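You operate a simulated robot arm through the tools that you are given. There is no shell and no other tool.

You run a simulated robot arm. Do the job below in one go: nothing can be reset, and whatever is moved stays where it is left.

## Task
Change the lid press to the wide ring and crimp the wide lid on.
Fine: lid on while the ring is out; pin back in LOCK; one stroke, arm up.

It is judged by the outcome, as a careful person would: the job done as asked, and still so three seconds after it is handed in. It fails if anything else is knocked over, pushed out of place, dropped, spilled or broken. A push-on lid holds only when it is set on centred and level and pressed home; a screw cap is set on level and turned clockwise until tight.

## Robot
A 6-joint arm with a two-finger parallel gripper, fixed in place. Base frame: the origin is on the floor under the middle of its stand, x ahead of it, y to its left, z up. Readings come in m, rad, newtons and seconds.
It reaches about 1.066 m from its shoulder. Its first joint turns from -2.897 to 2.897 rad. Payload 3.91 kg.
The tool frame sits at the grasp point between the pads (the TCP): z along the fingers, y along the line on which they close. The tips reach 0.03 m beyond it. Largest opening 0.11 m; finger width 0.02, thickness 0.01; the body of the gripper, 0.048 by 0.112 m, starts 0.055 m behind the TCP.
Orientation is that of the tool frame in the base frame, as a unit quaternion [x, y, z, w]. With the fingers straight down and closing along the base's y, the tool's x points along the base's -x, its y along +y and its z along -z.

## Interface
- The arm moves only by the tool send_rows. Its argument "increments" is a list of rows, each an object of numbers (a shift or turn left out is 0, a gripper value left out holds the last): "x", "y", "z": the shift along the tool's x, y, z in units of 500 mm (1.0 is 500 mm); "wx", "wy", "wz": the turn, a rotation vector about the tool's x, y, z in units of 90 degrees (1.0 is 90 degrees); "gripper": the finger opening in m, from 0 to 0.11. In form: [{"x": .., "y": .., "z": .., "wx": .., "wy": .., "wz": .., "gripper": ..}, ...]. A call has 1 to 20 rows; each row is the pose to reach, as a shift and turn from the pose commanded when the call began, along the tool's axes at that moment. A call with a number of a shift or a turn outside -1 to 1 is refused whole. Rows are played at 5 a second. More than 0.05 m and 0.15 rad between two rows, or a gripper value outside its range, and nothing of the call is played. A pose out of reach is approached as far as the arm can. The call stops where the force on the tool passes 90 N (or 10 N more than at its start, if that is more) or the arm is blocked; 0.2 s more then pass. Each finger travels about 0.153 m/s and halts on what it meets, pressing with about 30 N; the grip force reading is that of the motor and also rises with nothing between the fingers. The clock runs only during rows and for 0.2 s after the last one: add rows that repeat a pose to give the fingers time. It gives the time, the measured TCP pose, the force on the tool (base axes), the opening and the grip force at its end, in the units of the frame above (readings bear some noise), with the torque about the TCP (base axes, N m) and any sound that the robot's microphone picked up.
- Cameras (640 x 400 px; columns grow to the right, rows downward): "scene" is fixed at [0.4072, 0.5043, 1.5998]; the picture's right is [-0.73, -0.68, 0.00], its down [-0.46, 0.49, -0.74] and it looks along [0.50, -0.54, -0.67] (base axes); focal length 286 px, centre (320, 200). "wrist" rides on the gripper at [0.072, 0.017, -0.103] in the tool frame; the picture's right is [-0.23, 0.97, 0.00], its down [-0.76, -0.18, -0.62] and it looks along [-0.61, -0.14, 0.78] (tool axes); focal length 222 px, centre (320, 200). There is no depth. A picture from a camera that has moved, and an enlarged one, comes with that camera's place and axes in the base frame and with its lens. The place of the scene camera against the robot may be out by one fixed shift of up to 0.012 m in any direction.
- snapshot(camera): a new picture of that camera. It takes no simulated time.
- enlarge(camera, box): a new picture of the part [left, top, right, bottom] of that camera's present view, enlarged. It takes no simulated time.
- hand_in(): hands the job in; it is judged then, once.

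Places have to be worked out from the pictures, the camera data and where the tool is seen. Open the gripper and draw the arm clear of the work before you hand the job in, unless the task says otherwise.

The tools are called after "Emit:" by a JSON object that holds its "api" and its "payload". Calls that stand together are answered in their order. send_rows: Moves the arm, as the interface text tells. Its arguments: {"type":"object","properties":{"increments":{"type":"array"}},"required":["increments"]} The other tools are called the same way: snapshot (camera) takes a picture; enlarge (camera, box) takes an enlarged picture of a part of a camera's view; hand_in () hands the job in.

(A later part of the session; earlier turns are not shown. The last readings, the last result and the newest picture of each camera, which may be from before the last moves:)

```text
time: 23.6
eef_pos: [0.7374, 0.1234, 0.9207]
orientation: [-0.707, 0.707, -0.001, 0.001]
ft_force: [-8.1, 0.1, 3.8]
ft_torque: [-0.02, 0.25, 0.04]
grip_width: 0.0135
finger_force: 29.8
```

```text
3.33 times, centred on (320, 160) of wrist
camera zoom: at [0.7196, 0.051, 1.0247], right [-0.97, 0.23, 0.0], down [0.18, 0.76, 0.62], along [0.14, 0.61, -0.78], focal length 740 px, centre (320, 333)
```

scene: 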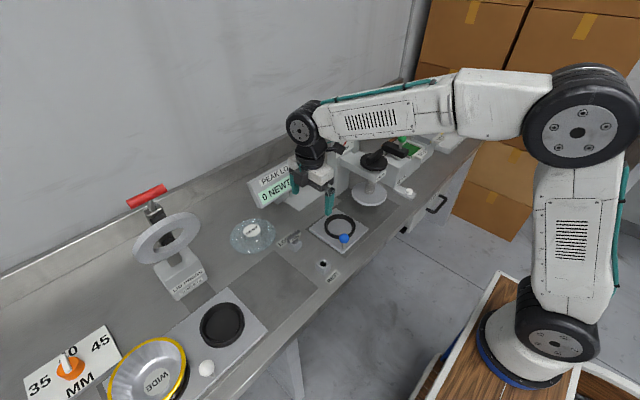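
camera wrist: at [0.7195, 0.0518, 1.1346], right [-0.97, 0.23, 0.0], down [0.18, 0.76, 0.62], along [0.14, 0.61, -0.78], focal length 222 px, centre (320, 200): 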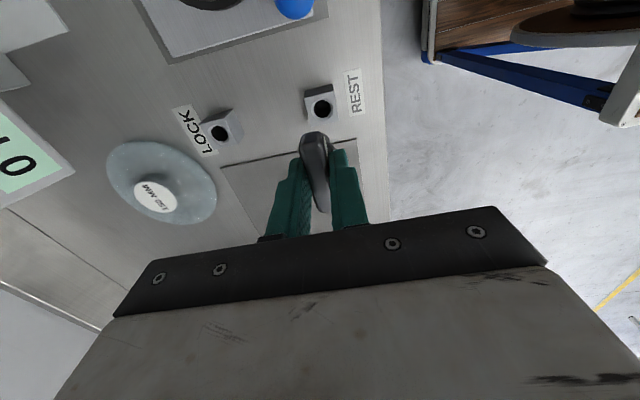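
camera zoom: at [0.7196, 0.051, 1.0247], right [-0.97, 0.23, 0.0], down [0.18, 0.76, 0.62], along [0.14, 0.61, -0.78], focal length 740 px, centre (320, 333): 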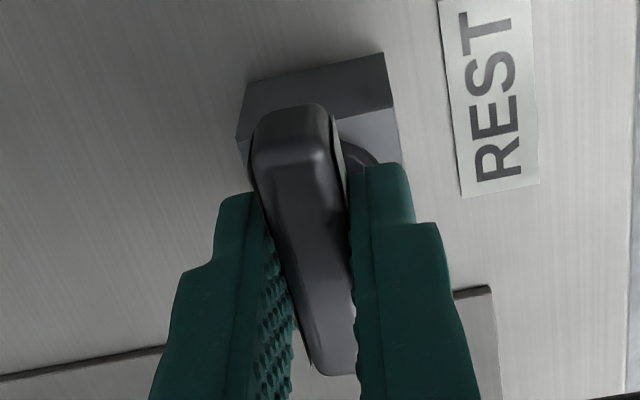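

The pin is seated at the same depth as it was in LOCK, with a small side load of about 8 N in −x. That suggests the true spacing is nearer 0.125. I'll release and rise.

Emit:
{"api": "send_rows", "payload": {"increments": [{"y": 0.002, "gripper": 0.02}, {"y": 0.002, "gripper": 0.04}, {"y": 0.002, "gripper": 0.06}, {"y": 0.002, "gripper": 0.06}]}}

Emit:
{"api": "send_rows", "payload": {"increments": [{"z": -0.04}, {"z": -0.1}, {"z": -0.18}, {"z": -0.26}, {"z": -0.34}, {"z": -0.34}]}}

Emit:
{"api": "snapshot", "payload": {"camera": "wrist"}}

Emit:
{"api": "enlarge", "payload": {"camera": "scene", "box": [280, 190, 360, 290]}}

```text
time: 24.6
eef_pos: [0.7359, 0.1233, 0.9218]
orientation: [-0.707, 0.707, -0.001, 0.001]
ft_force: [0.2, 0.1, -0.3]
ft_torque: [0.0, -0.02, 0.03]
grip_width: 0.06
finger_force: 0.0
```

```text
time: 26.0
eef_pos: [0.7361, 0.1216, 1.0915]
orientation: [0.707, -0.707, 0.0, 0.0]
ft_force: [0.4, 1.2, 0.3]
ft_torque: [0.02, 0.05, -0.01]
grip_width: 0.0599
finger_force: 0.1
```

```text
taken
camera wrist: at [0.7185, 0.0504, 1.1948], right [-0.97, 0.23, 0.0], down [0.18, 0.76, 0.62], along [0.14, 0.61, -0.78], focal length 222 px, centre (320, 200)
```

wrist: 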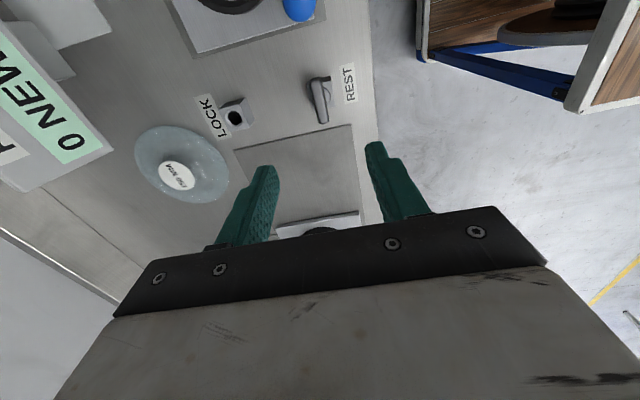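

```text
4.00 times, centred on (320, 240) of scene
camera zoom: at [0.4072, 0.5043, 1.5998], right [-0.73, -0.68, 0.0], down [-0.46, 0.49, -0.74], along [0.5, -0.54, -0.67], focal length 1143 px, centre (320, 40)
```

zoom: 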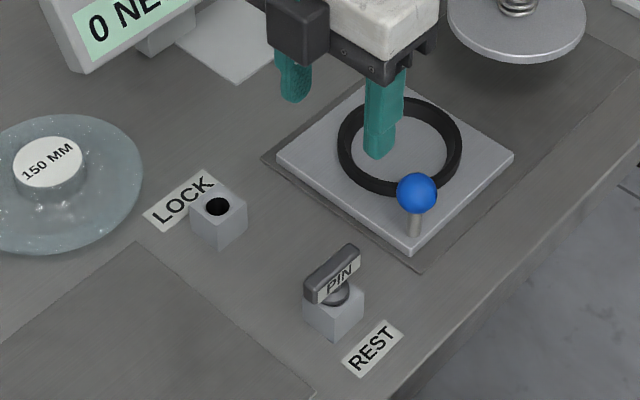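

The pin rests in REST. Next is the lid: I'll go over the "150 MM" disc with yaw back to zero to measure its hub and diameter.

Emit:
{"api": "send_rows", "payload": {"increments": [{"x": -0.015, "y": -0.032, "z": 0.005, "wz": 0.083}, {"x": -0.03, "y": -0.065, "z": 0.01, "wz": 0.167}, {"x": -0.044, "y": -0.097, "z": 0.015, "wz": 0.25}, {"x": -0.059, "y": -0.129, "z": 0.02, "wz": 0.333}, {"x": -0.074, "y": -0.162, "z": 0.025, "wz": 0.417}, {"x": -0.089, "y": -0.194, "z": 0.03, "wz": 0.5}, {"x": -0.103, "y": -0.226, "z": 0.035, "wz": 0.583}, {"x": -0.118, "y": -0.259, "z": 0.04, "wz": 0.667}, {"x": -0.133, "y": -0.291, "z": 0.045, "wz": 0.75}, {"x": -0.148, "y": -0.323, "z": 0.05, "wz": 0.833}, {"x": -0.162, "y": -0.356, "z": 0.055, "wz": 0.917}, {"x": -0.177, "y": -0.388, "z": 0.06, "wz": 1.0, "gripper": 0.1}, {"x": -0.177, "y": -0.388, "z": 0.06, "wz": 1.0, "gripper": 0.1}]}}

Emit:
{"api": "snapshot", "payload": {"camera": "wrist"}}

Emit:
{"api": "enlarge", "payload": {"camera": "wrist", "box": [220, 60, 420, 220]}}

Emit:
{"api": "enlarge", "payload": {"camera": "scene", "box": [210, 150, 310, 270]}}

```text
time: 28.8
eef_pos: [0.9291, 0.2106, 1.0623]
orientation: [0.001, 1.0, 0.0, 0.001]
ft_force: [0.0, 0.1, -0.8]
ft_torque: [-0.02, -0.01, 0.03]
grip_width: 0.1002
finger_force: 0.1
```

```text
taken
camera wrist: at [0.857, 0.2274, 1.1644], right [0.23, 0.97, 0.0], down [0.76, -0.18, 0.62], along [0.61, -0.14, -0.78], focal length 222 px, centre (320, 200)
```

wrist: 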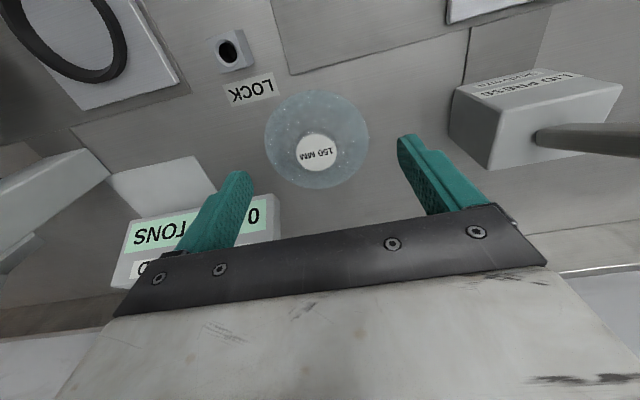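

```text
2.50 times, centred on (320, 140) of wrist
camera zoom: at [0.857, 0.2274, 1.1644], right [0.23, 0.97, 0.0], down [0.76, -0.18, 0.62], along [0.61, -0.14, -0.78], focal length 555 px, centre (320, 350)
```

zoom: 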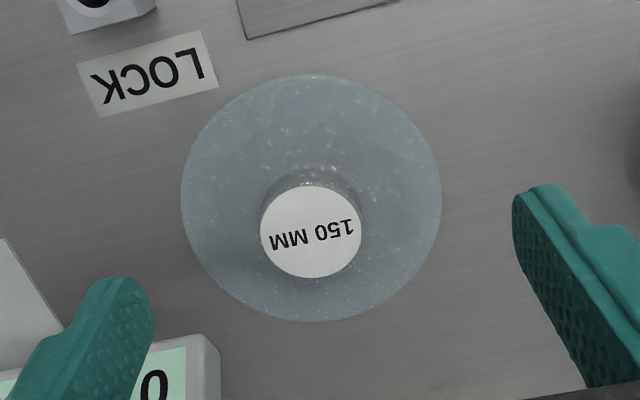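

```text
3.33 times, centred on (260, 210) of scene
camera zoom: at [0.4072, 0.5043, 1.5998], right [-0.73, -0.68, 0.0], down [-0.46, 0.49, -0.74], along [0.5, -0.54, -0.67], focal length 952 px, centre (520, 167)
```

zoom: 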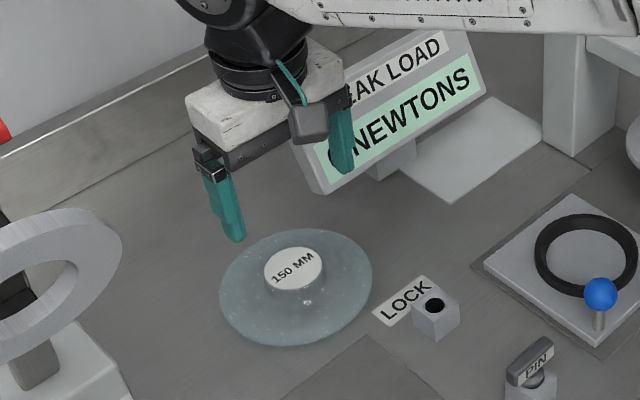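

The lid centre is about (0.983, 0.192), with a disc ≈0.15 m across, a hub ≈52 mm across, and the hub top at z≈0.905. Before picking it up I'll check the WIDE tin's rim size, going back to x≈0.70 first to stay clear of the raised press head.

Emit:
{"api": "send_rows", "payload": {"increments": [{"x": 0.08, "z": -0.02}, {"x": 0.16, "z": -0.04}, {"x": 0.24, "z": -0.06}, {"x": 0.32, "z": -0.08}, {"x": 0.4, "z": -0.1}, {"x": 0.458, "z": -0.116}, {"x": 0.458, "y": 0.09, "z": -0.116}, {"x": 0.458, "y": 0.18, "z": -0.116}, {"x": 0.458, "y": 0.27, "z": -0.116}, {"x": 0.458, "y": 0.36, "z": -0.116}, {"x": 0.458, "y": 0.45, "z": -0.116}, {"x": 0.458, "y": 0.54, "z": -0.116}, {"x": 0.458, "y": 0.63, "z": -0.116}, {"x": 0.458, "y": 0.71, "z": -0.116}, {"x": 0.458, "y": 0.78, "z": -0.116}, {"x": 0.458, "y": 0.78, "z": -0.116}]}}

Emit:
{"api": "snapshot", "payload": {"camera": "wrist"}}

Emit:
{"api": "enlarge", "payload": {"camera": "wrist", "box": [200, 40, 440, 220]}}

```text
time: 32.2
eef_pos: [0.6998, 0.6016, 1.1194]
orientation: [0.0, 1.0, 0.0, 0.001]
ft_force: [-0.8, 0.1, 0.1]
ft_torque: [0.01, -0.04, 0.03]
grip_width: 0.0999
finger_force: 0.0
```

```text
taken
camera wrist: at [0.6259, 0.6186, 1.2227], right [0.23, 0.97, 0.0], down [0.76, -0.18, 0.62], along [0.61, -0.14, -0.78], focal length 222 px, centre (320, 200)
```

wrist: 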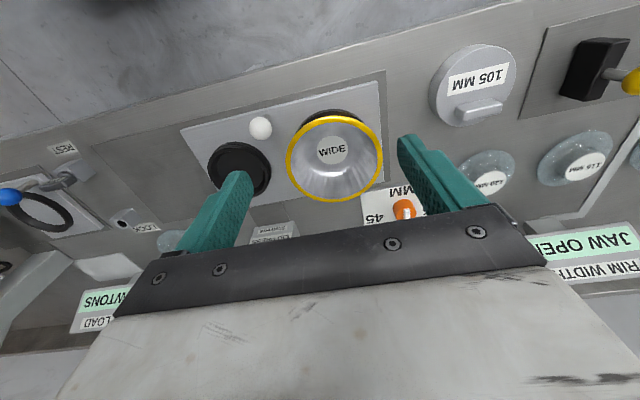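

```text
2.22 times, centred on (320, 130) of wrist
camera zoom: at [0.6259, 0.6186, 1.2227], right [0.23, 0.97, 0.0], down [0.76, -0.18, 0.62], along [0.61, -0.14, -0.78], focal length 494 px, centre (320, 356)
```

zoom: 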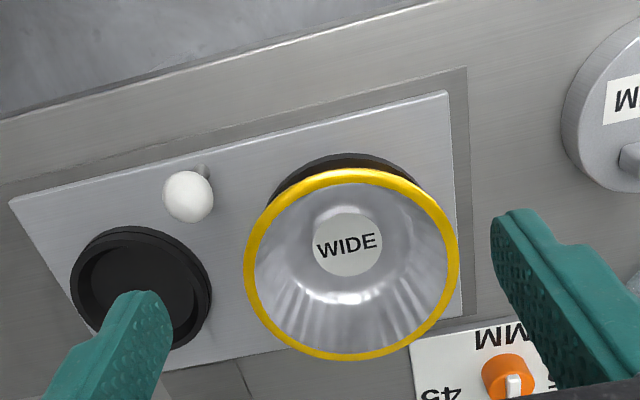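

The rim is about 0.150 m across at z≈0.913, centred near (0.793, 0.601), so the 150 MM lid is the match. I'll hover directly over the tin to check reach and refine the centre.

Emit:
{"api": "send_rows", "payload": {"increments": [{"x": -0.06, "y": -0.001, "z": 0.066}, {"x": -0.12, "y": -0.002, "z": 0.133}, {"x": -0.18, "y": -0.003, "z": 0.199}, {"x": -0.18, "y": -0.003, "z": 0.199}, {"x": -0.18, "y": -0.003, "z": 0.199}]}}

Emit:
{"api": "snapshot", "payload": {"camera": "wrist"}}

Emit:
{"api": "enlarge", "payload": {"camera": "wrist", "box": [220, 40, 420, 220]}}

Emit:
{"api": "snapshot", "payload": {"camera": "scene"}}

```text
time: 33.4
eef_pos: [0.7904, 0.6006, 1.0178]
orientation: [0.0, 1.0, 0.001, 0.001]
ft_force: [-0.2, 0.2, 0.5]
ft_torque: [0.03, 0.0, 0.01]
grip_width: 0.0998
finger_force: 0.1
```

```text
taken
camera wrist: at [0.7179, 0.6169, 1.1213], right [0.23, 0.97, 0.0], down [0.76, -0.18, 0.62], along [0.61, -0.14, -0.78], focal length 222 px, centre (320, 200)
```

wrist: 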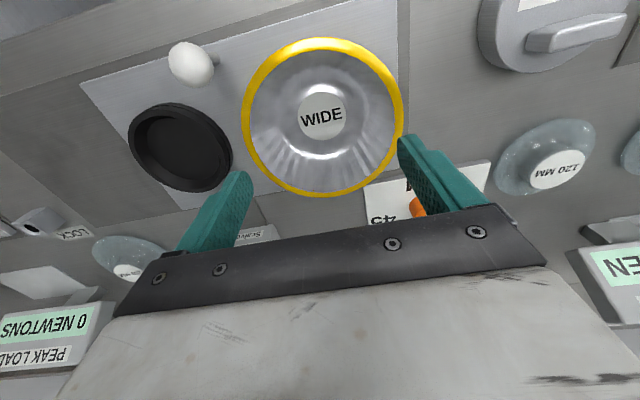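

```text
2.22 times, centred on (320, 130) of wrist
camera zoom: at [0.7179, 0.6169, 1.1213], right [0.23, 0.97, 0.0], down [0.76, -0.18, 0.62], along [0.61, -0.14, -0.78], focal length 494 px, centre (320, 356)
```

zoom: 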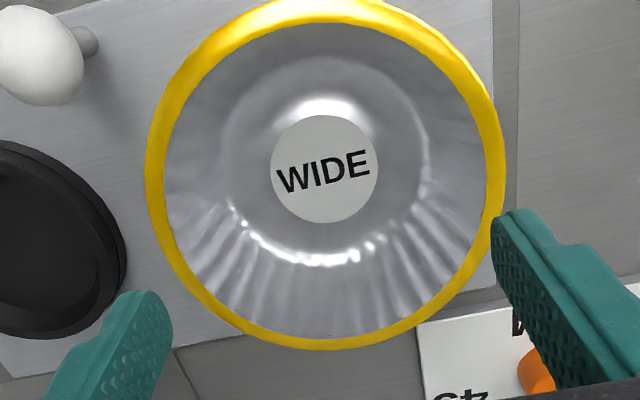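

```text
taken
```

scene: 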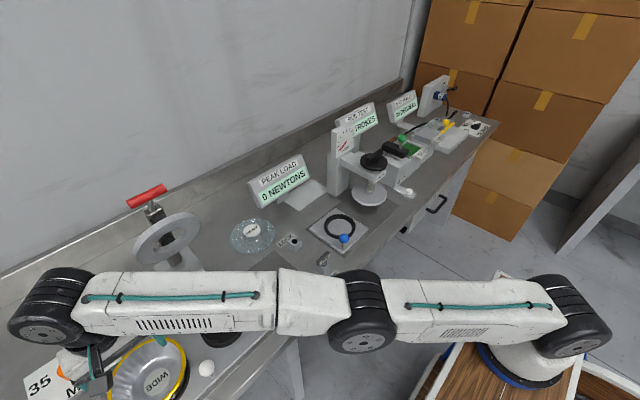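

Correcting for perspective, both views agree on the tin: centre (0.799, 0.600), rim top z≈0.920, diameter 0.150. The same correction puts the lid at (0.9925, 0.190), flange top 0.866, hub 56 mm wide with its top at 0.888. I'll return to the lid by the safe route and compare it from the same relative viewpoint.

Emit:
{"api": "send_rows", "payload": {"increments": [{"x": 0.06, "z": -0.066}, {"x": 0.12, "z": -0.133}, {"x": 0.181, "z": -0.2}, {"x": 0.181, "y": -0.09, "z": -0.2}, {"x": 0.181, "y": -0.18, "z": -0.2}, {"x": 0.181, "y": -0.27, "z": -0.2}, {"x": 0.181, "y": -0.36, "z": -0.2}, {"x": 0.181, "y": -0.45, "z": -0.2}, {"x": 0.181, "y": -0.54, "z": -0.2}, {"x": 0.181, "y": -0.63, "z": -0.2}, {"x": 0.181, "y": -0.72, "z": -0.2}, {"x": 0.181, "y": -0.82, "z": -0.2}, {"x": 0.181, "y": -0.82, "z": -0.2}]}}

Emit:
{"api": "send_rows", "payload": {"increments": [{"x": -0.09}, {"x": -0.18}, {"x": -0.27}, {"x": -0.36}, {"x": -0.46}, {"x": -0.568}, {"x": -0.568, "z": 0.08}, {"x": -0.568, "z": 0.16}, {"x": -0.568, "z": 0.24}, {"x": -0.568, "z": 0.308}, {"x": -0.568, "z": 0.308}, {"x": -0.568, "z": 0.308}]}}

Emit:
{"api": "snapshot", "payload": {"camera": "wrist"}}

Emit:
{"api": "enlarge", "payload": {"camera": "wrist", "box": [220, 20, 420, 220]}}

```text
time: 36.2
eef_pos: [0.7002, 0.1907, 1.1182]
orientation: [0.0, 1.0, 0.0, 0.001]
ft_force: [0.7, 0.0, 1.2]
ft_torque: [0.02, 0.02, 0.02]
grip_width: 0.0999
finger_force: 0.0
```

```text
refused: row 6 steps farther than a row can; nothing moved
```

```text
taken
camera wrist: at [0.6276, 0.2065, 1.2216], right [0.23, 0.97, 0.0], down [0.76, -0.18, 0.62], along [0.61, -0.14, -0.78], focal length 222 px, centre (320, 200)
```

wrist: 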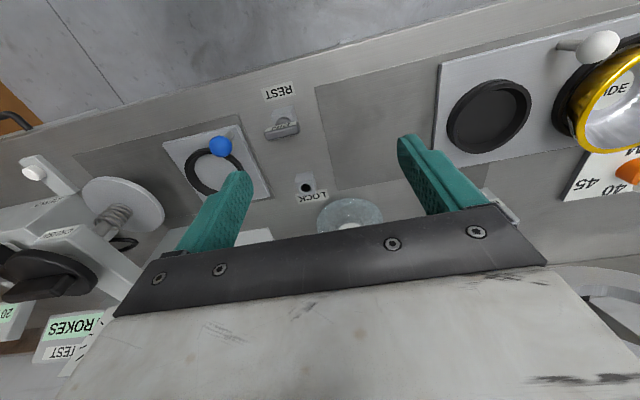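

```text
2.00 times, centred on (320, 120) of wrist
camera zoom: at [0.6276, 0.2065, 1.2216], right [0.23, 0.97, 0.0], down [0.76, -0.18, 0.62], along [0.61, -0.14, -0.78], focal length 444 px, centre (320, 360)
```

zoom: 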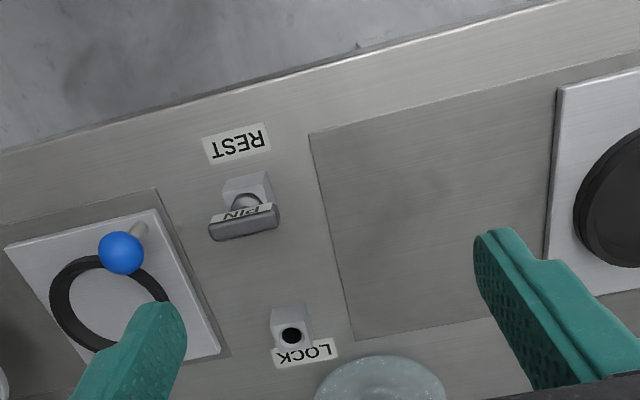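

One row in the second call was slightly too long, so it was refused and nothing moved. I'm resending it with evenly spaced steps toward the lid.

Emit:
{"api": "send_rows", "payload": {"increments": [{"x": -0.09}, {"x": -0.18}, {"x": -0.27}, {"x": -0.36}, {"x": -0.45}, {"x": -0.53}, {"x": -0.568}, {"x": -0.568, "z": 0.08}, {"x": -0.568, "z": 0.16}, {"x": -0.568, "z": 0.24}, {"x": -0.568, "z": 0.308}, {"x": -0.568, "z": 0.308}, {"x": -0.568, "z": 0.308}]}}

Emit:
{"api": "snapshot", "payload": {"camera": "wrist"}}

Emit:
{"api": "enlarge", "payload": {"camera": "wrist", "box": [220, 20, 420, 220]}}

```text
time: 39.0
eef_pos: [0.9842, 0.1906, 0.9645]
orientation: [0.0, 1.0, 0.0, 0.001]
ft_force: [0.3, -0.5, -0.6]
ft_torque: [0.0, 0.02, 0.03]
grip_width: 0.0999
finger_force: 0.0
```

```text
taken
camera wrist: at [0.9118, 0.207, 1.0692], right [0.23, 0.97, 0.0], down [0.76, -0.18, 0.62], along [0.61, -0.14, -0.78], focal length 222 px, centre (320, 200)
```

wrist: 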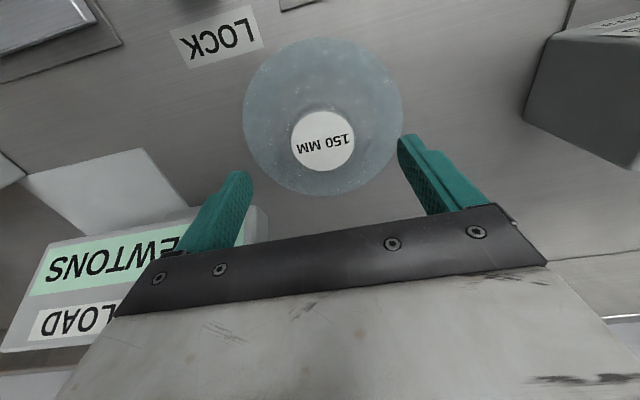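

```text
2.00 times, centred on (320, 120) of wrist
camera zoom: at [0.9118, 0.207, 1.0692], right [0.23, 0.97, 0.0], down [0.76, -0.18, 0.62], along [0.61, -0.14, -0.78], focal length 444 px, centre (320, 360)
```

zoom: 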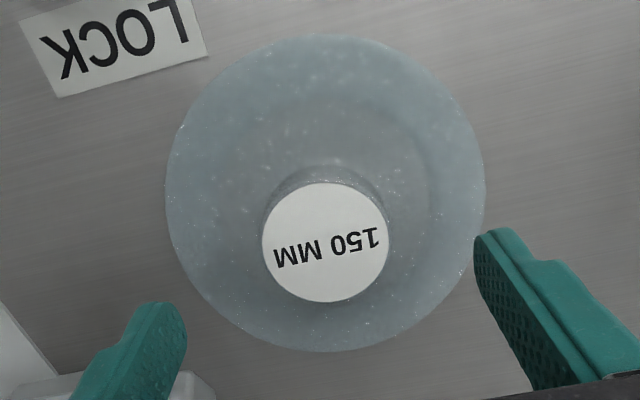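

From the matching viewpoint the lid's outline almost coincides with the tin rim's, which puts the lid centre at about (0.993, 0.190). I'll move down over the hub, keeping the tips just above the flange, and close.

Emit:
{"api": "send_rows", "payload": {"increments": [{"x": -0.018, "y": -0.0006, "z": 0.03, "gripper": 0.09}, {"x": -0.018, "y": -0.0006, "z": 0.07, "gripper": 0.09}, {"x": -0.018, "y": -0.0006, "z": 0.105, "gripper": 0.09}, {"x": -0.018, "y": -0.0006, "z": 0.125, "gripper": 0.09}, {"x": -0.018, "y": -0.0006, "z": 0.125, "gripper": 0.09}]}}

Emit:
{"api": "snapshot", "payload": {"camera": "wrist"}}

Emit:
{"api": "enlarge", "payload": {"camera": "wrist", "box": [220, 80, 420, 240]}}

Emit:
{"api": "enlarge", "payload": {"camera": "scene", "box": [200, 170, 310, 270]}}

```text
time: 40.2
eef_pos: [0.9947, 0.1904, 0.904]
orientation: [0.001, 1.0, -0.001, 0.001]
ft_force: [1.0, 0.2, 0.9]
ft_torque: [0.02, -0.01, 0.01]
grip_width: 0.0901
finger_force: 0.0
```

```text
taken
camera wrist: at [0.9205, 0.2069, 1.0076], right [0.23, 0.97, 0.0], down [0.76, -0.18, 0.62], along [0.61, -0.14, -0.78], focal length 222 px, centre (320, 200)
```

wrist: 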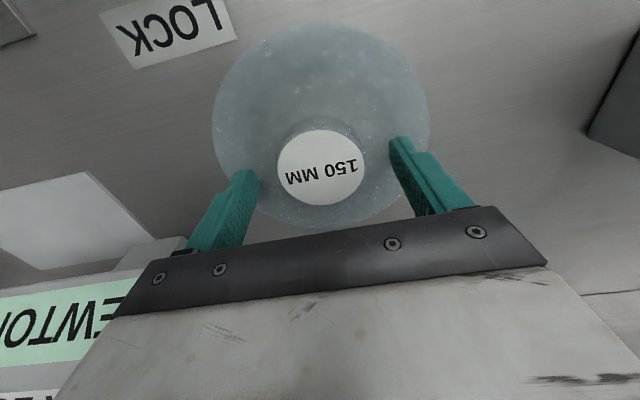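

```text
2.50 times, centred on (320, 160) of wrist
camera zoom: at [0.9205, 0.2069, 1.0076], right [0.23, 0.97, 0.0], down [0.76, -0.18, 0.62], along [0.61, -0.14, -0.78], focal length 555 px, centre (320, 300)
```

zoom: 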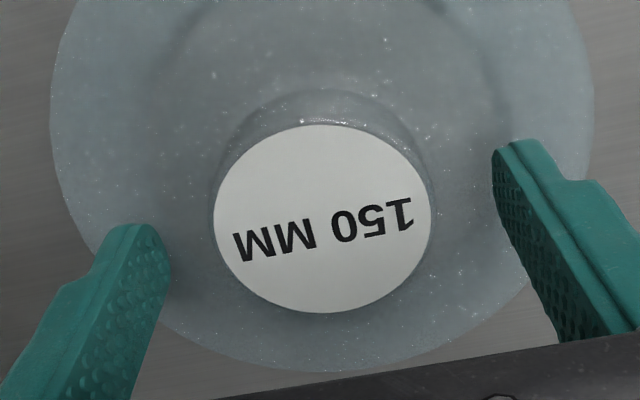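

```text
4.00 times, centred on (255, 220) of scene
camera zoom: at [0.4072, 0.5043, 1.5998], right [-0.73, -0.68, 0.0], down [-0.46, 0.49, -0.74], along [0.5, -0.54, -0.67], focal length 1143 px, centre (580, 120)
```

zoom: 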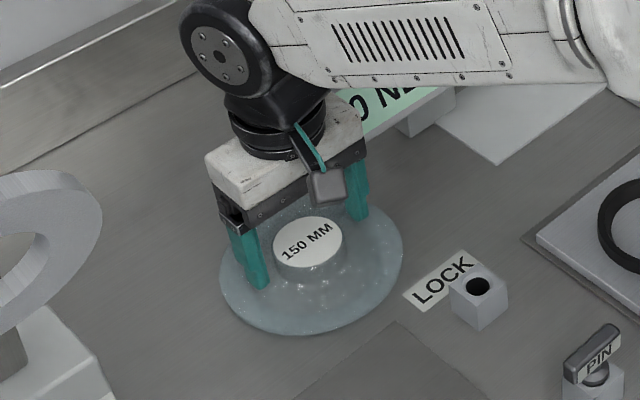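

The hub sits centred between the fingers: its top is at z≈0.886 and its centre at (0.994, 0.190), matching the TCP. I'm closing on it.

Emit:
{"api": "send_rows", "payload": {"increments": [{"z": 0.003, "gripper": 0.08}, {"z": 0.006, "gripper": 0.065}, {"z": 0.006, "gripper": 0.05}, {"z": 0.006, "gripper": 0.04}, {"z": 0.006, "gripper": 0.04}, {"z": 0.006, "gripper": 0.04}]}}

Emit:
{"api": "enlarge", "payload": {"camera": "wrist", "box": [220, 80, 420, 240]}}

```text
time: 41.6
eef_pos: [0.9939, 0.1915, 0.9022]
orientation: [0.0, 1.0, 0.0, 0.001]
ft_force: [0.1, 1.2, 1.5]
ft_torque: [0.02, 0.02, -0.03]
grip_width: 0.0553
finger_force: 29.9
```

```text
2.50 times, centred on (320, 160) of wrist
camera zoom: at [0.9202, 0.2068, 1.0046], right [0.23, 0.97, 0.0], down [0.76, -0.18, 0.62], along [0.61, -0.14, -0.78], focal length 555 px, centre (320, 300)
```

zoom: 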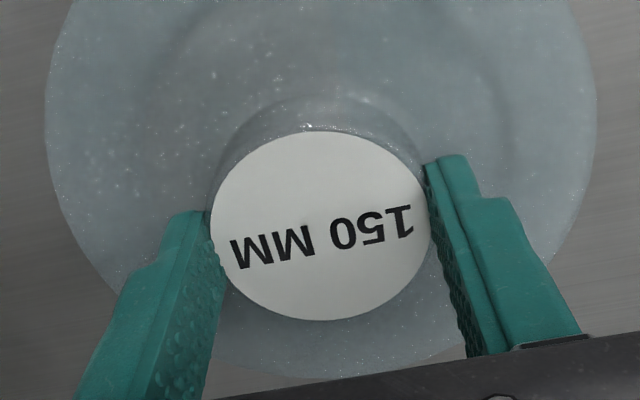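

The hub is gripped at 55.3 mm and centred on the TCP to within a millimetre. I'll lift it a little, check the hold, and draw it back toward the robot.

Emit:
{"api": "send_rows", "payload": {"increments": [{"z": -0.015}, {"z": -0.035}, {"x": 0.01, "z": -0.07}, {"x": 0.04, "z": -0.12}, {"x": 0.08, "z": -0.17}, {"x": 0.13, "z": -0.22}, {"x": 0.19, "z": -0.27}, {"x": 0.26, "z": -0.316}, {"x": 0.34, "z": -0.316}, {"x": 0.42, "z": -0.316}, {"x": 0.5, "z": -0.316}, {"x": 0.56, "z": -0.316}, {"x": 0.588, "z": -0.316}, {"x": 0.588, "z": -0.316}]}}

Emit:
{"api": "snapshot", "payload": {"camera": "wrist"}}

Emit:
{"api": "snapshot", "payload": {"camera": "scene"}}

```text
time: 44.6
eef_pos: [0.698, 0.1913, 1.0586]
orientation: [0.0, 1.0, 0.0, 0.001]
ft_force: [0.0, -0.4, -0.8]
ft_torque: [0.01, 0.0, -0.02]
grip_width: 0.0549
finger_force: 30.2
```

```text
taken
camera wrist: at [0.6257, 0.2075, 1.1628], right [0.23, 0.97, 0.0], down [0.76, -0.18, 0.62], along [0.61, -0.14, -0.78], focal length 222 px, centre (320, 200)
```

wrist: 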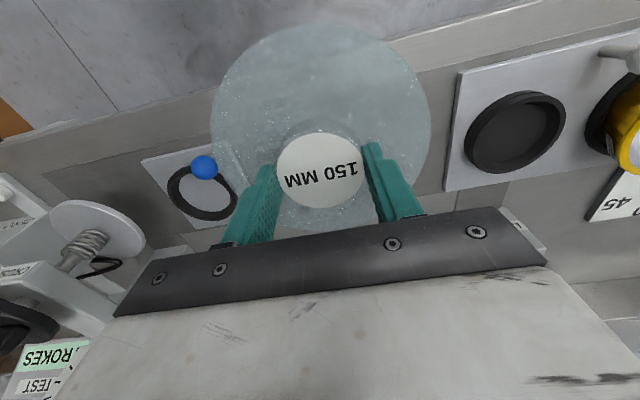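

```text
taken
```

scene: 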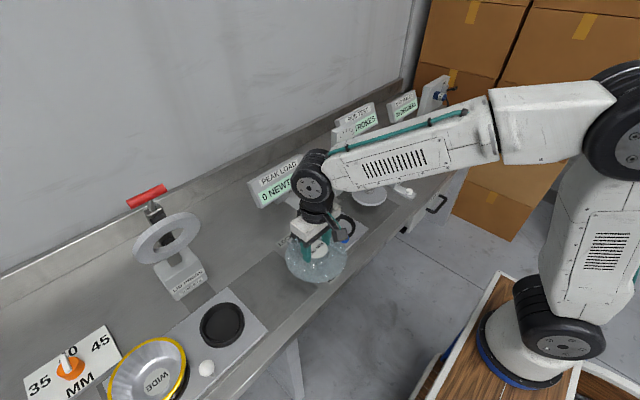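

The lid is held level. I'll carry it along y to the tin at this height, then forward to hover above the tin centre.

Emit:
{"api": "send_rows", "payload": {"increments": [{"y": 0.03}, {"y": 0.09}, {"y": 0.17}, {"y": 0.25}, {"y": 0.33}, {"y": 0.41}, {"y": 0.49}, {"y": 0.57}, {"y": 0.65}, {"y": 0.72}, {"y": 0.78}, {"y": 0.817}, {"x": -0.05, "y": 0.817}, {"x": -0.11, "y": 0.817}, {"x": -0.17, "y": 0.817}, {"x": -0.2026, "y": 0.817}, {"x": -0.2026, "y": 0.817}, {"x": -0.2026, "y": 0.817}]}}

Emit:
{"api": "snapshot", "payload": {"camera": "wrist"}}

Emit:
{"api": "snapshot", "payload": {"camera": "scene"}}

```text
time: 48.4
eef_pos: [0.7906, 0.5883, 1.0531]
orientation: [0.0, 1.0, 0.001, 0.0]
ft_force: [-0.2, -0.5, 0.0]
ft_torque: [0.0, -0.01, 0.0]
grip_width: 0.0549
finger_force: 29.8
out of reach, approached as far as the arm can: row 15, 16, 17, 18
```

```text
taken
camera wrist: at [0.7166, 0.6049, 1.1567], right [0.23, 0.97, 0.0], down [0.76, -0.18, 0.62], along [0.61, -0.14, -0.78], focal length 222 px, centre (320, 200)
```

wrist: 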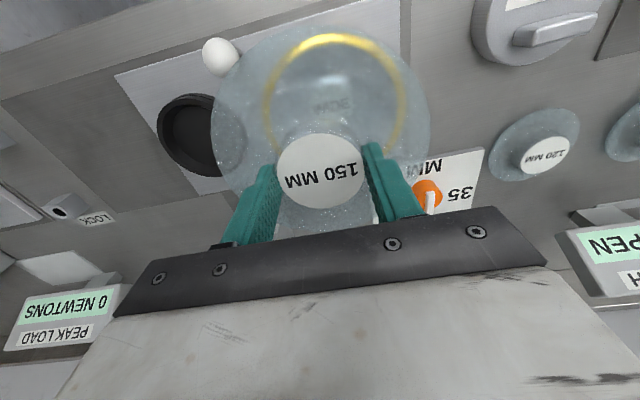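

```text
taken
```

scene: 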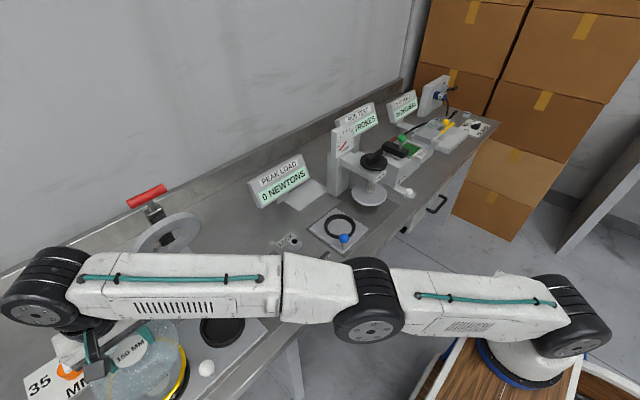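

At this height the target is just beyond reach: the arm stopped at (0.791, 0.588, 1.053). Lower down it should reach, so I'll lower 0.03 m, still well above the rim, and check where it settles.

Emit:
{"api": "send_rows", "payload": {"increments": [{"z": 0.02}, {"z": 0.04}, {"z": 0.06}, {"z": 0.06}, {"z": 0.06}]}}

```text
time: 49.6
eef_pos: [0.7902, 0.5867, 1.0247]
orientation: [0.0, 1.0, 0.0, 0.001]
ft_force: [0.4, 0.4, -0.4]
ft_torque: [0.03, 0.0, -0.01]
grip_width: 0.0552
finger_force: 29.8
```

The arm settled at (0.790, 0.587, 1.025), so the commanded pose follows the clamped one. I'll now lower to z≈0.995 while moving to the tin centre (0.799, 0.600).

Emit:
{"api": "send_rows", "payload": {"increments": [{"z": 0.03}, {"z": 0.06}, {"x": -0.009, "y": 0.013, "z": 0.06}, {"x": -0.0182, "y": 0.0262, "z": 0.06}, {"x": -0.0182, "y": 0.0262, "z": 0.06}, {"x": -0.0182, "y": 0.0262, "z": 0.06}]}}

Emit:
{"api": "enlarge", "payload": {"camera": "wrist", "box": [200, 20, 440, 230]}}

Emit:
{"api": "enlarge", "payload": {"camera": "scene", "box": [60, 290, 240, 400]}}

```text
time: 51.0
eef_pos: [0.798, 0.6016, 0.9926]
orientation: [0.0, 1.0, -0.001, 0.002]
ft_force: [-0.1, 0.5, 0.3]
ft_torque: [0.0, 0.0, 0.01]
grip_width: 0.055
finger_force: 30.0
```

```text
1.90 times, centred on (320, 125) of wrist
camera zoom: at [0.7254, 0.6179, 1.0964], right [0.23, 0.97, 0.0], down [0.76, -0.18, 0.62], along [0.61, -0.14, -0.78], focal length 423 px, centre (320, 343)
```

zoom: 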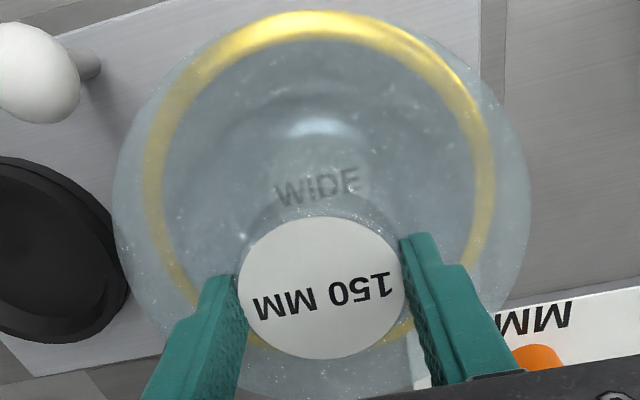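

```text
3.56 times, centred on (150, 345) of scene
camera zoom: at [0.4072, 0.5043, 1.5998], right [-0.73, -0.68, 0.0], down [-0.46, 0.49, -0.74], along [0.5, -0.54, -0.67], focal length 1016 px, centre (924, -316)
```

zoom: 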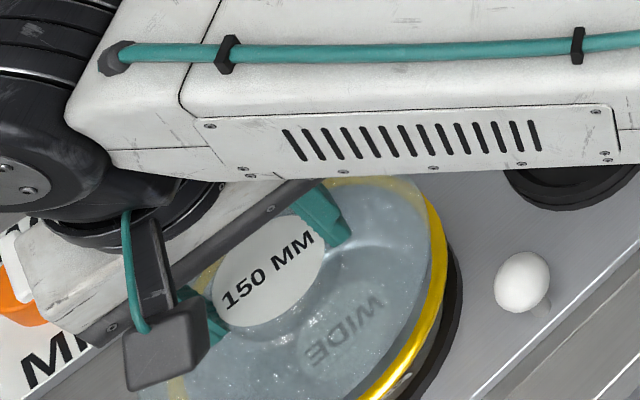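

Through the clear lid I can see the rim concentric with it to about 1–2 mm. I'll trim +1 mm in x and −1 mm in y and lower to just above contact.

Emit:
{"api": "send_rows", "payload": {"increments": [{"x": -0.002, "y": -0.002, "z": 0.015}, {"x": -0.002, "y": -0.002, "z": 0.03}, {"x": -0.002, "y": -0.002, "z": 0.038}, {"x": -0.002, "y": -0.002, "z": 0.042}, {"x": -0.002, "y": -0.002, "z": 0.042}]}}

Emit:
{"api": "enlarge", "payload": {"camera": "wrist", "box": [200, 10, 440, 220]}}

Emit:
{"api": "enlarge", "payload": {"camera": "scene", "box": [80, 310, 220, 400]}}

```text
time: 52.2
eef_pos: [0.8, 0.6006, 0.9731]
orientation: [0.0, 1.0, -0.001, 0.0]
ft_force: [0.1, 0.6, 0.6]
ft_torque: [0.02, 0.01, 0.0]
grip_width: 0.0549
finger_force: 30.1
```

```text
1.90 times, centred on (320, 115) of wrist
camera zoom: at [0.7274, 0.6175, 1.0766], right [0.23, 0.97, 0.0], down [0.76, -0.18, 0.62], along [0.61, -0.14, -0.78], focal length 423 px, centre (320, 362)
```

zoom: 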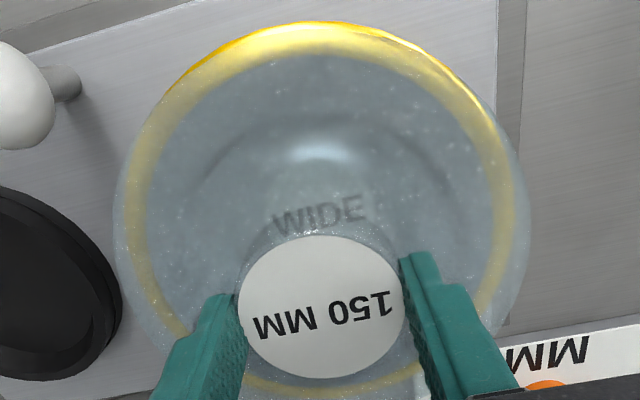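

```text
4.44 times, centred on (150, 355) of scene
camera zoom: at [0.4072, 0.5043, 1.5998], right [-0.73, -0.68, 0.0], down [-0.46, 0.49, -0.74], along [0.5, -0.54, -0.67], focal length 1270 px, centre (1076, -489)
```

zoom: 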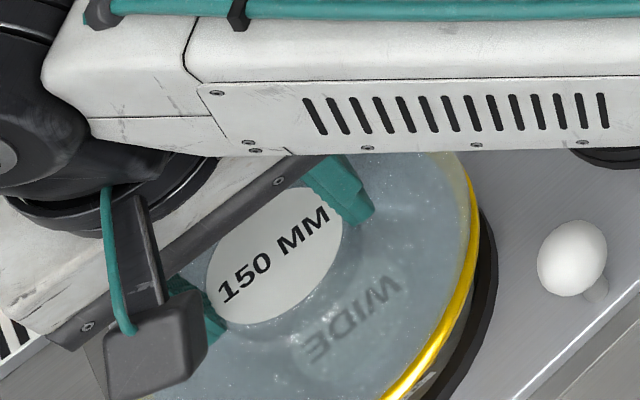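

The rim and lid outlines are now concentric to within a millimetre, and a last 1 mm trim in −y should finish it. I'll lower in small steps and watch the force for contact.

Emit:
{"api": "send_rows", "payload": {"increments": [{"y": -0.002, "z": 0.003}, {"y": -0.002, "z": 0.006}, {"y": -0.002, "z": 0.009}, {"y": -0.002, "z": 0.009}]}}

Emit:
{"api": "send_rows", "payload": {"increments": [{"z": 0.002}, {"z": 0.004}, {"z": 0.004}]}}

```text
time: 53.2
eef_pos: [0.8024, 0.6003, 0.9698]
orientation: [0.0, 1.0, -0.001, 0.0]
ft_force: [-0.4, -0.2, -0.7]
ft_torque: [0.03, 0.0, 0.01]
grip_width: 0.0549
finger_force: 30.4
```

```text
time: 54.0
eef_pos: [0.8012, 0.6012, 0.9678]
orientation: [0.0, 1.0, 0.0, 0.0]
ft_force: [0.5, 0.6, 0.0]
ft_torque: [-0.02, 0.0, 0.02]
grip_width: 0.0547
finger_force: 30.1
out of reach, approached as far as the arm can: row 1, 2
```

The arm is right at its reach limit here. The pose is still level and the lid underside should be within a millimetre or so of the rim. I'll check the picture before going any lower.

Emit:
{"api": "snapshot", "payload": {"camera": "wrist"}}

Emit:
{"api": "enlarge", "payload": {"camera": "wrist", "box": [200, 10, 440, 220]}}

Emit:
{"api": "enlarge", "payload": {"camera": "scene", "box": [130, 320, 200, 400]}}

```text
taken
camera wrist: at [0.7287, 0.618, 1.0708], right [0.23, 0.97, 0.0], down [0.76, -0.18, 0.62], along [0.61, -0.14, -0.78], focal length 222 px, centre (320, 200)
```

wrist: 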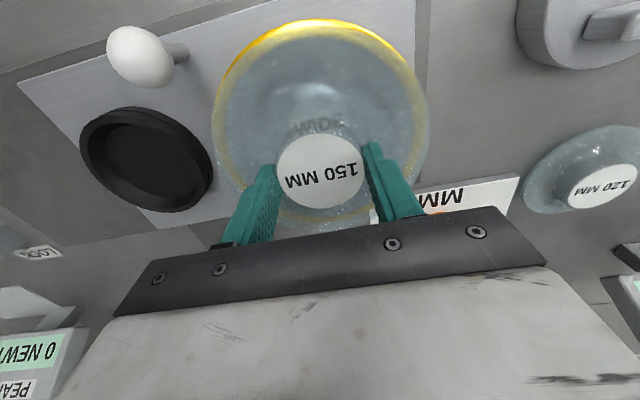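

```text
1.90 times, centred on (320, 115) of wrist
camera zoom: at [0.7287, 0.618, 1.0708], right [0.23, 0.97, 0.0], down [0.76, -0.18, 0.62], along [0.61, -0.14, -0.78], focal length 423 px, centre (320, 362)
```

zoom: 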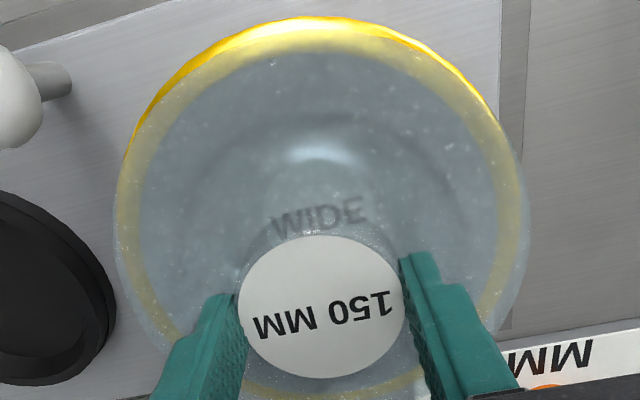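

```text
5.00 times, centred on (165, 360) of scene
camera zoom: at [0.4072, 0.5043, 1.5998], right [-0.73, -0.68, 0.0], down [-0.46, 0.49, -0.74], along [0.5, -0.54, -0.67], focal length 1428 px, centre (1095, -600)
```

zoom: 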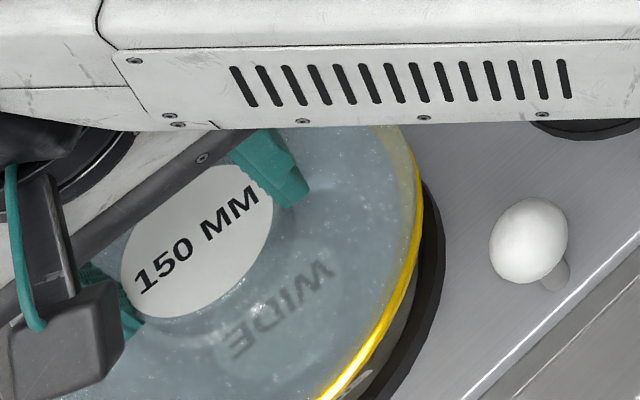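

The lid is about 1 mm too far in +x and +y relative to the rim. Correcting that also brings it back within reach, so I'll shift and then continue down in small steps.

Emit:
{"api": "send_rows", "payload": {"increments": [{"x": 0.002, "y": -0.0026}, {"x": 0.002, "y": -0.0026}]}}

Emit:
{"api": "send_rows", "payload": {"increments": [{"z": 0.002}, {"z": 0.004}, {"z": 0.004}]}}

```text
time: 54.6
eef_pos: [0.8017, 0.601, 0.9665]
orientation: [0.0, 1.0, 0.0, 0.0]
ft_force: [0.3, 0.4, -0.9]
ft_torque: [-0.01, -0.01, -0.03]
grip_width: 0.0551
finger_force: 30.1
out of reach, approached as far as the arm can: row 1, 2
```

```text
time: 55.4
eef_pos: [0.8031, 0.6006, 0.9662]
orientation: [0.0, 1.0, 0.0, 0.001]
ft_force: [0.1, -0.4, 1.1]
ft_torque: [-0.01, -0.07, 0.0]
grip_width: 0.0555
finger_force: 29.9
```

Emit:
{"api": "enlarge", "payload": {"camera": "wrist", "box": [200, 10, 440, 220]}}

Emit:
{"api": "enlarge", "payload": {"camera": "scene", "box": [130, 320, 200, 400]}}

```text
1.90 times, centred on (320, 115) of wrist
camera zoom: at [0.7289, 0.6184, 1.0688], right [0.23, 0.97, 0.0], down [0.76, -0.18, 0.62], along [0.61, -0.14, -0.78], focal length 423 px, centre (320, 362)
```

zoom: 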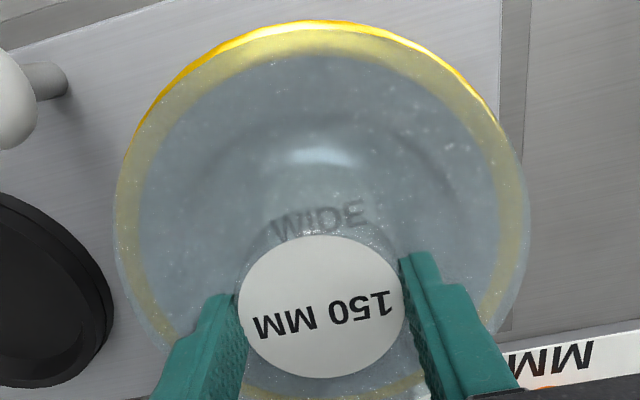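

```text
5.00 times, centred on (165, 360) of scene
camera zoom: at [0.4072, 0.5043, 1.5998], right [-0.73, -0.68, 0.0], down [-0.46, 0.49, -0.74], along [0.5, -0.54, -0.67], focal length 1428 px, centre (1095, -600)
```

zoom: 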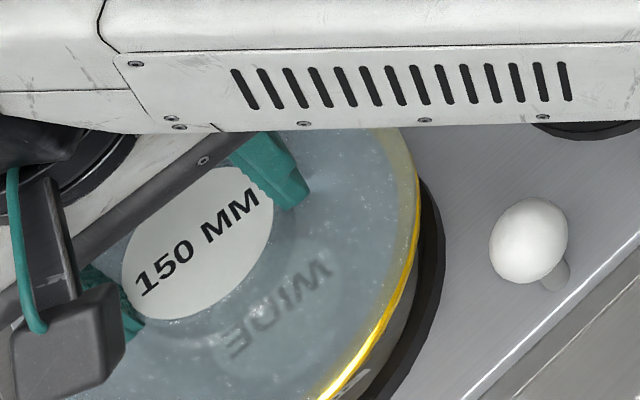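

Now the rim and lid centres agree to better than 1 mm. I'll keep lowering in 1–2 mm steps.

Emit:
{"api": "send_rows", "payload": {"increments": [{"z": 0.002}, {"z": 0.004}, {"z": 0.004}]}}

Emit:
{"api": "send_rows", "payload": {"increments": [{"z": 0.002}, {"z": 0.004}, {"z": 0.004}]}}

```text
time: 56.2
eef_pos: [0.8028, 0.6019, 0.9652]
orientation: [-0.001, 1.0, 0.001, 0.0]
ft_force: [0.2, 1.3, 12.3]
ft_torque: [0.07, -0.04, 0.02]
grip_width: 0.055
finger_force: 30.3
```

```text
time: 57.0
eef_pos: [0.8029, 0.6025, 0.9623]
orientation: [0.0, 1.0, 0.001, 0.001]
ft_force: [-0.2, -0.2, 13.3]
ft_torque: [-0.05, -0.15, 0.02]
grip_width: 0.0554
finger_force: 30.2
```

The lid has met the rim evenly: 13 N vertical with almost no torque. I'll release it and draw straight up.

Emit:
{"api": "send_rows", "payload": {"increments": [{"gripper": 0.06}, {"gripper": 0.075}, {"gripper": 0.09}, {"gripper": 0.09}]}}

Emit:
{"api": "send_rows", "payload": {"increments": [{"z": -0.02}, {"z": -0.05}, {"x": 0.01, "z": -0.09}, {"x": 0.04, "z": -0.12}, {"x": 0.08, "z": -0.15}, {"x": 0.12, "z": -0.18}, {"x": 0.18, "z": -0.2}, {"x": 0.18, "z": -0.2}]}}

Emit:
{"api": "snapshot", "payload": {"camera": "wrist"}}

Emit:
{"api": "enlarge", "payload": {"camera": "wrist", "box": [220, 40, 440, 220]}}

Emit:
{"api": "enlarge", "payload": {"camera": "scene", "box": [80, 310, 220, 400]}}

```text
time: 58.0
eef_pos: [0.8023, 0.6013, 0.9612]
orientation: [0.0, 1.0, 0.0, 0.0]
ft_force: [-0.3, -0.4, 0.8]
ft_torque: [-0.03, 0.01, 0.03]
grip_width: 0.09
finger_force: 0.1
```

```text
time: 59.8
eef_pos: [0.7112, 0.6005, 1.0637]
orientation: [0.0, 1.0, 0.0, 0.0]
ft_force: [-0.3, 0.6, 1.1]
ft_torque: [0.0, 0.04, 0.0]
grip_width: 0.09
finger_force: 0.1
```

```text
taken
camera wrist: at [0.639, 0.6179, 1.166], right [0.23, 0.97, 0.0], down [0.76, -0.18, 0.62], along [0.61, -0.14, -0.78], focal length 222 px, centre (320, 200)
```

wrist: 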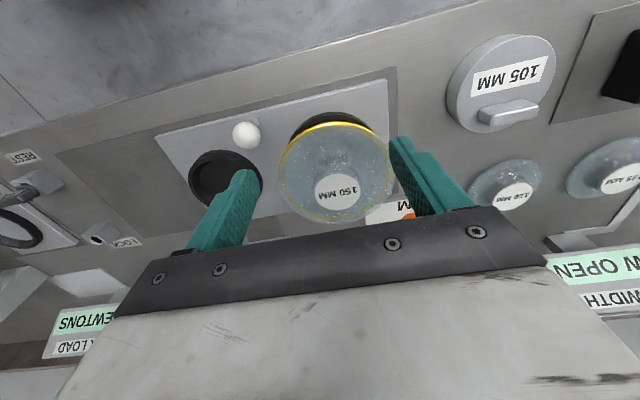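

```text
2.22 times, centred on (330, 130) of wrist
camera zoom: at [0.639, 0.6179, 1.166], right [0.23, 0.97, 0.0], down [0.76, -0.18, 0.62], along [0.61, -0.14, -0.78], focal length 494 px, centre (298, 356)
```

zoom: 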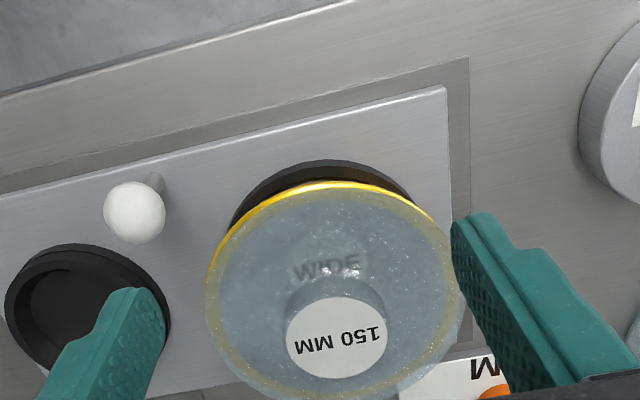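

```text
4.44 times, centred on (150, 355) of scene
camera zoom: at [0.4072, 0.5043, 1.5998], right [-0.73, -0.68, 0.0], down [-0.46, 0.49, -0.74], along [0.5, -0.54, -0.67], focal length 1270 px, centre (1076, -489)
```

zoom: 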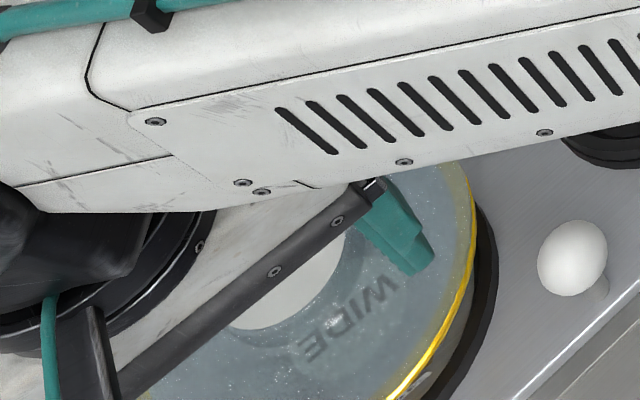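

Emit:
{"api": "enlarge", "payload": {"camera": "wrist", "box": [260, 100, 410, 230]}}

```text
3.08 times, centred on (335, 165) of wrist
camera zoom: at [0.639, 0.6179, 1.166], right [0.23, 0.97, 0.0], down [0.76, -0.18, 0.62], along [0.61, -0.14, -0.78], focal length 684 px, centre (274, 308)
```

zoom: 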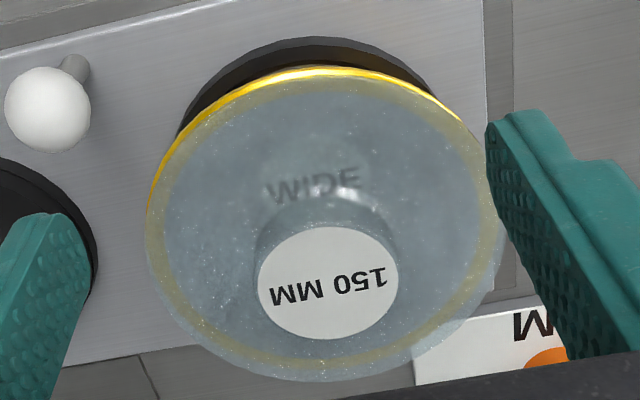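

The lid sits level and near-centred, but the gold crescent looks slightly uneven, which hints at a 1–2 mm offset in +y. I'll look again from the earlier reference viewpoint above the tin to measure it.

Emit:
{"api": "send_rows", "payload": {"increments": [{"x": -0.05, "z": 0.03, "gripper": 0.11}, {"x": -0.1, "z": 0.06, "gripper": 0.11}, {"x": -0.158, "z": 0.092, "gripper": 0.11}, {"x": -0.158, "z": 0.092, "gripper": 0.11}, {"x": -0.158, "z": 0.092, "gripper": 0.11}]}}

Emit:
{"api": "enlarge", "payload": {"camera": "wrist", "box": [220, 20, 420, 220]}}

Emit:
{"api": "enlarge", "payload": {"camera": "wrist", "box": [230, 60, 300, 140]}}

Emit:
{"api": "enlarge", "payload": {"camera": "wrist", "box": [350, 60, 420, 140]}}

```text
time: 61.0
eef_pos: [0.7918, 0.6011, 1.0149]
orientation: [0.001, 1.0, 0.001, 0.001]
ft_force: [0.6, 0.4, -0.1]
ft_torque: [0.01, -0.02, -0.02]
grip_width: 0.11
finger_force: 0.1
```

```text
2.00 times, centred on (320, 120) of wrist
camera zoom: at [0.7177, 0.6181, 1.119], right [0.23, 0.97, 0.0], down [0.76, -0.18, 0.62], along [0.61, -0.14, -0.78], focal length 444 px, centre (320, 360)
```

zoom: 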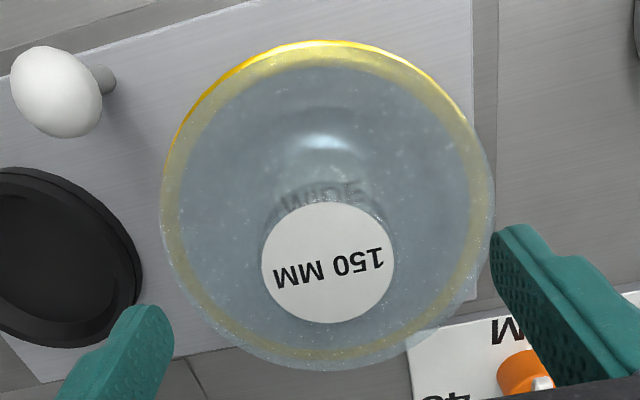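

```text
5.00 times, centred on (265, 100) of wrist
camera zoom: at [0.7177, 0.6181, 1.119], right [0.23, 0.97, 0.0], down [0.76, -0.18, 0.62], along [0.61, -0.14, -0.78], focal length 1111 px, centre (595, 700)
```

zoom: 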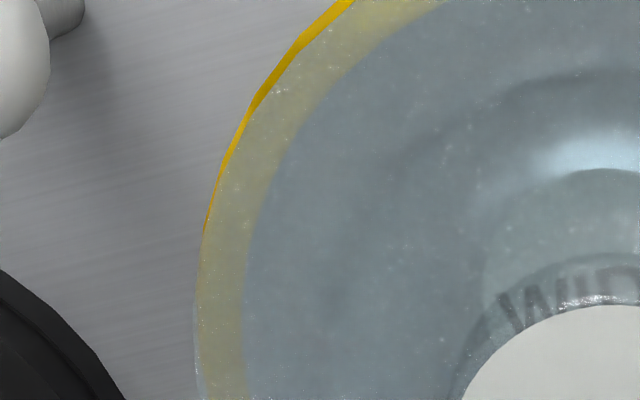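

```text
5.00 times, centred on (385, 100) of wrist
camera zoom: at [0.7177, 0.6181, 1.119], right [0.23, 0.97, 0.0], down [0.76, -0.18, 0.62], along [0.61, -0.14, -0.78], focal length 1111 px, centre (-5, 700)
```

zoom: 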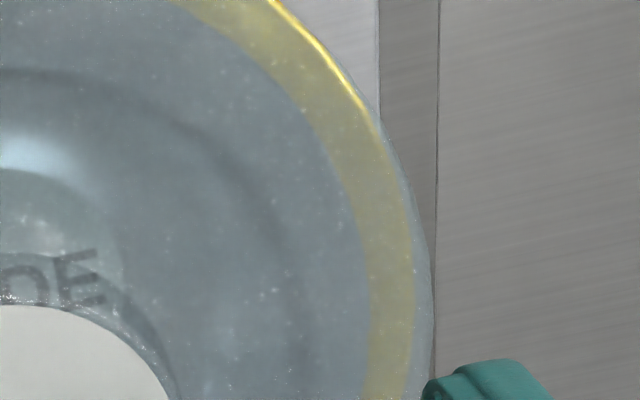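

Emit:
{"api": "enlarge", "payload": {"camera": "wrist", "box": [285, 30, 355, 80]}}

Emit:
{"api": "enlarge", "payload": {"camera": "wrist", "box": [285, 170, 355, 220]}}

```text
8.00 times, centred on (320, 55) of wrist
camera zoom: at [0.7177, 0.6181, 1.119], right [0.23, 0.97, 0.0], down [0.76, -0.18, 0.62], along [0.61, -0.14, -0.78], focal length 1777 px, centre (320, 1360)
```

zoom: 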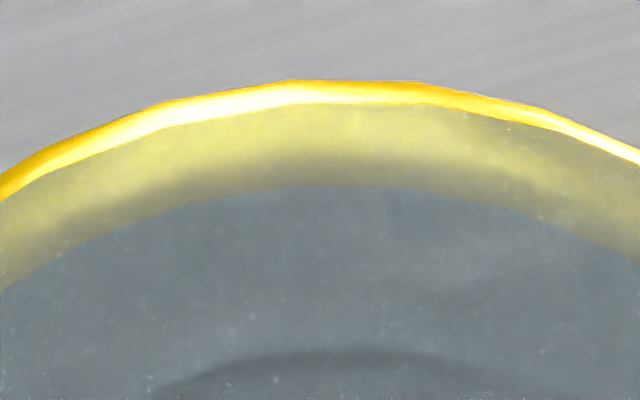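

```text
8.00 times, centred on (320, 195) of wrist
camera zoom: at [0.7177, 0.6181, 1.119], right [0.23, 0.97, 0.0], down [0.76, -0.18, 0.62], along [0.61, -0.14, -0.78], focal length 1777 px, centre (320, 240)
```

zoom: 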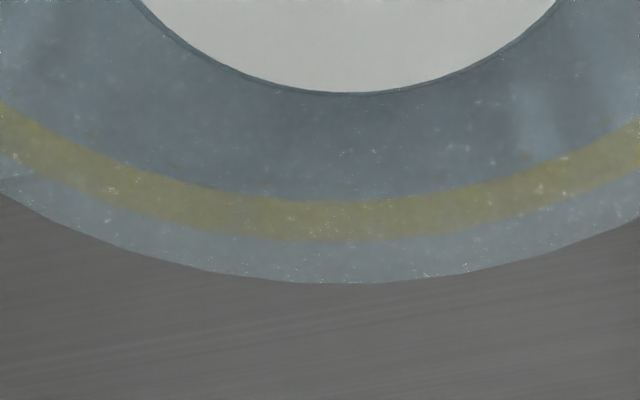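

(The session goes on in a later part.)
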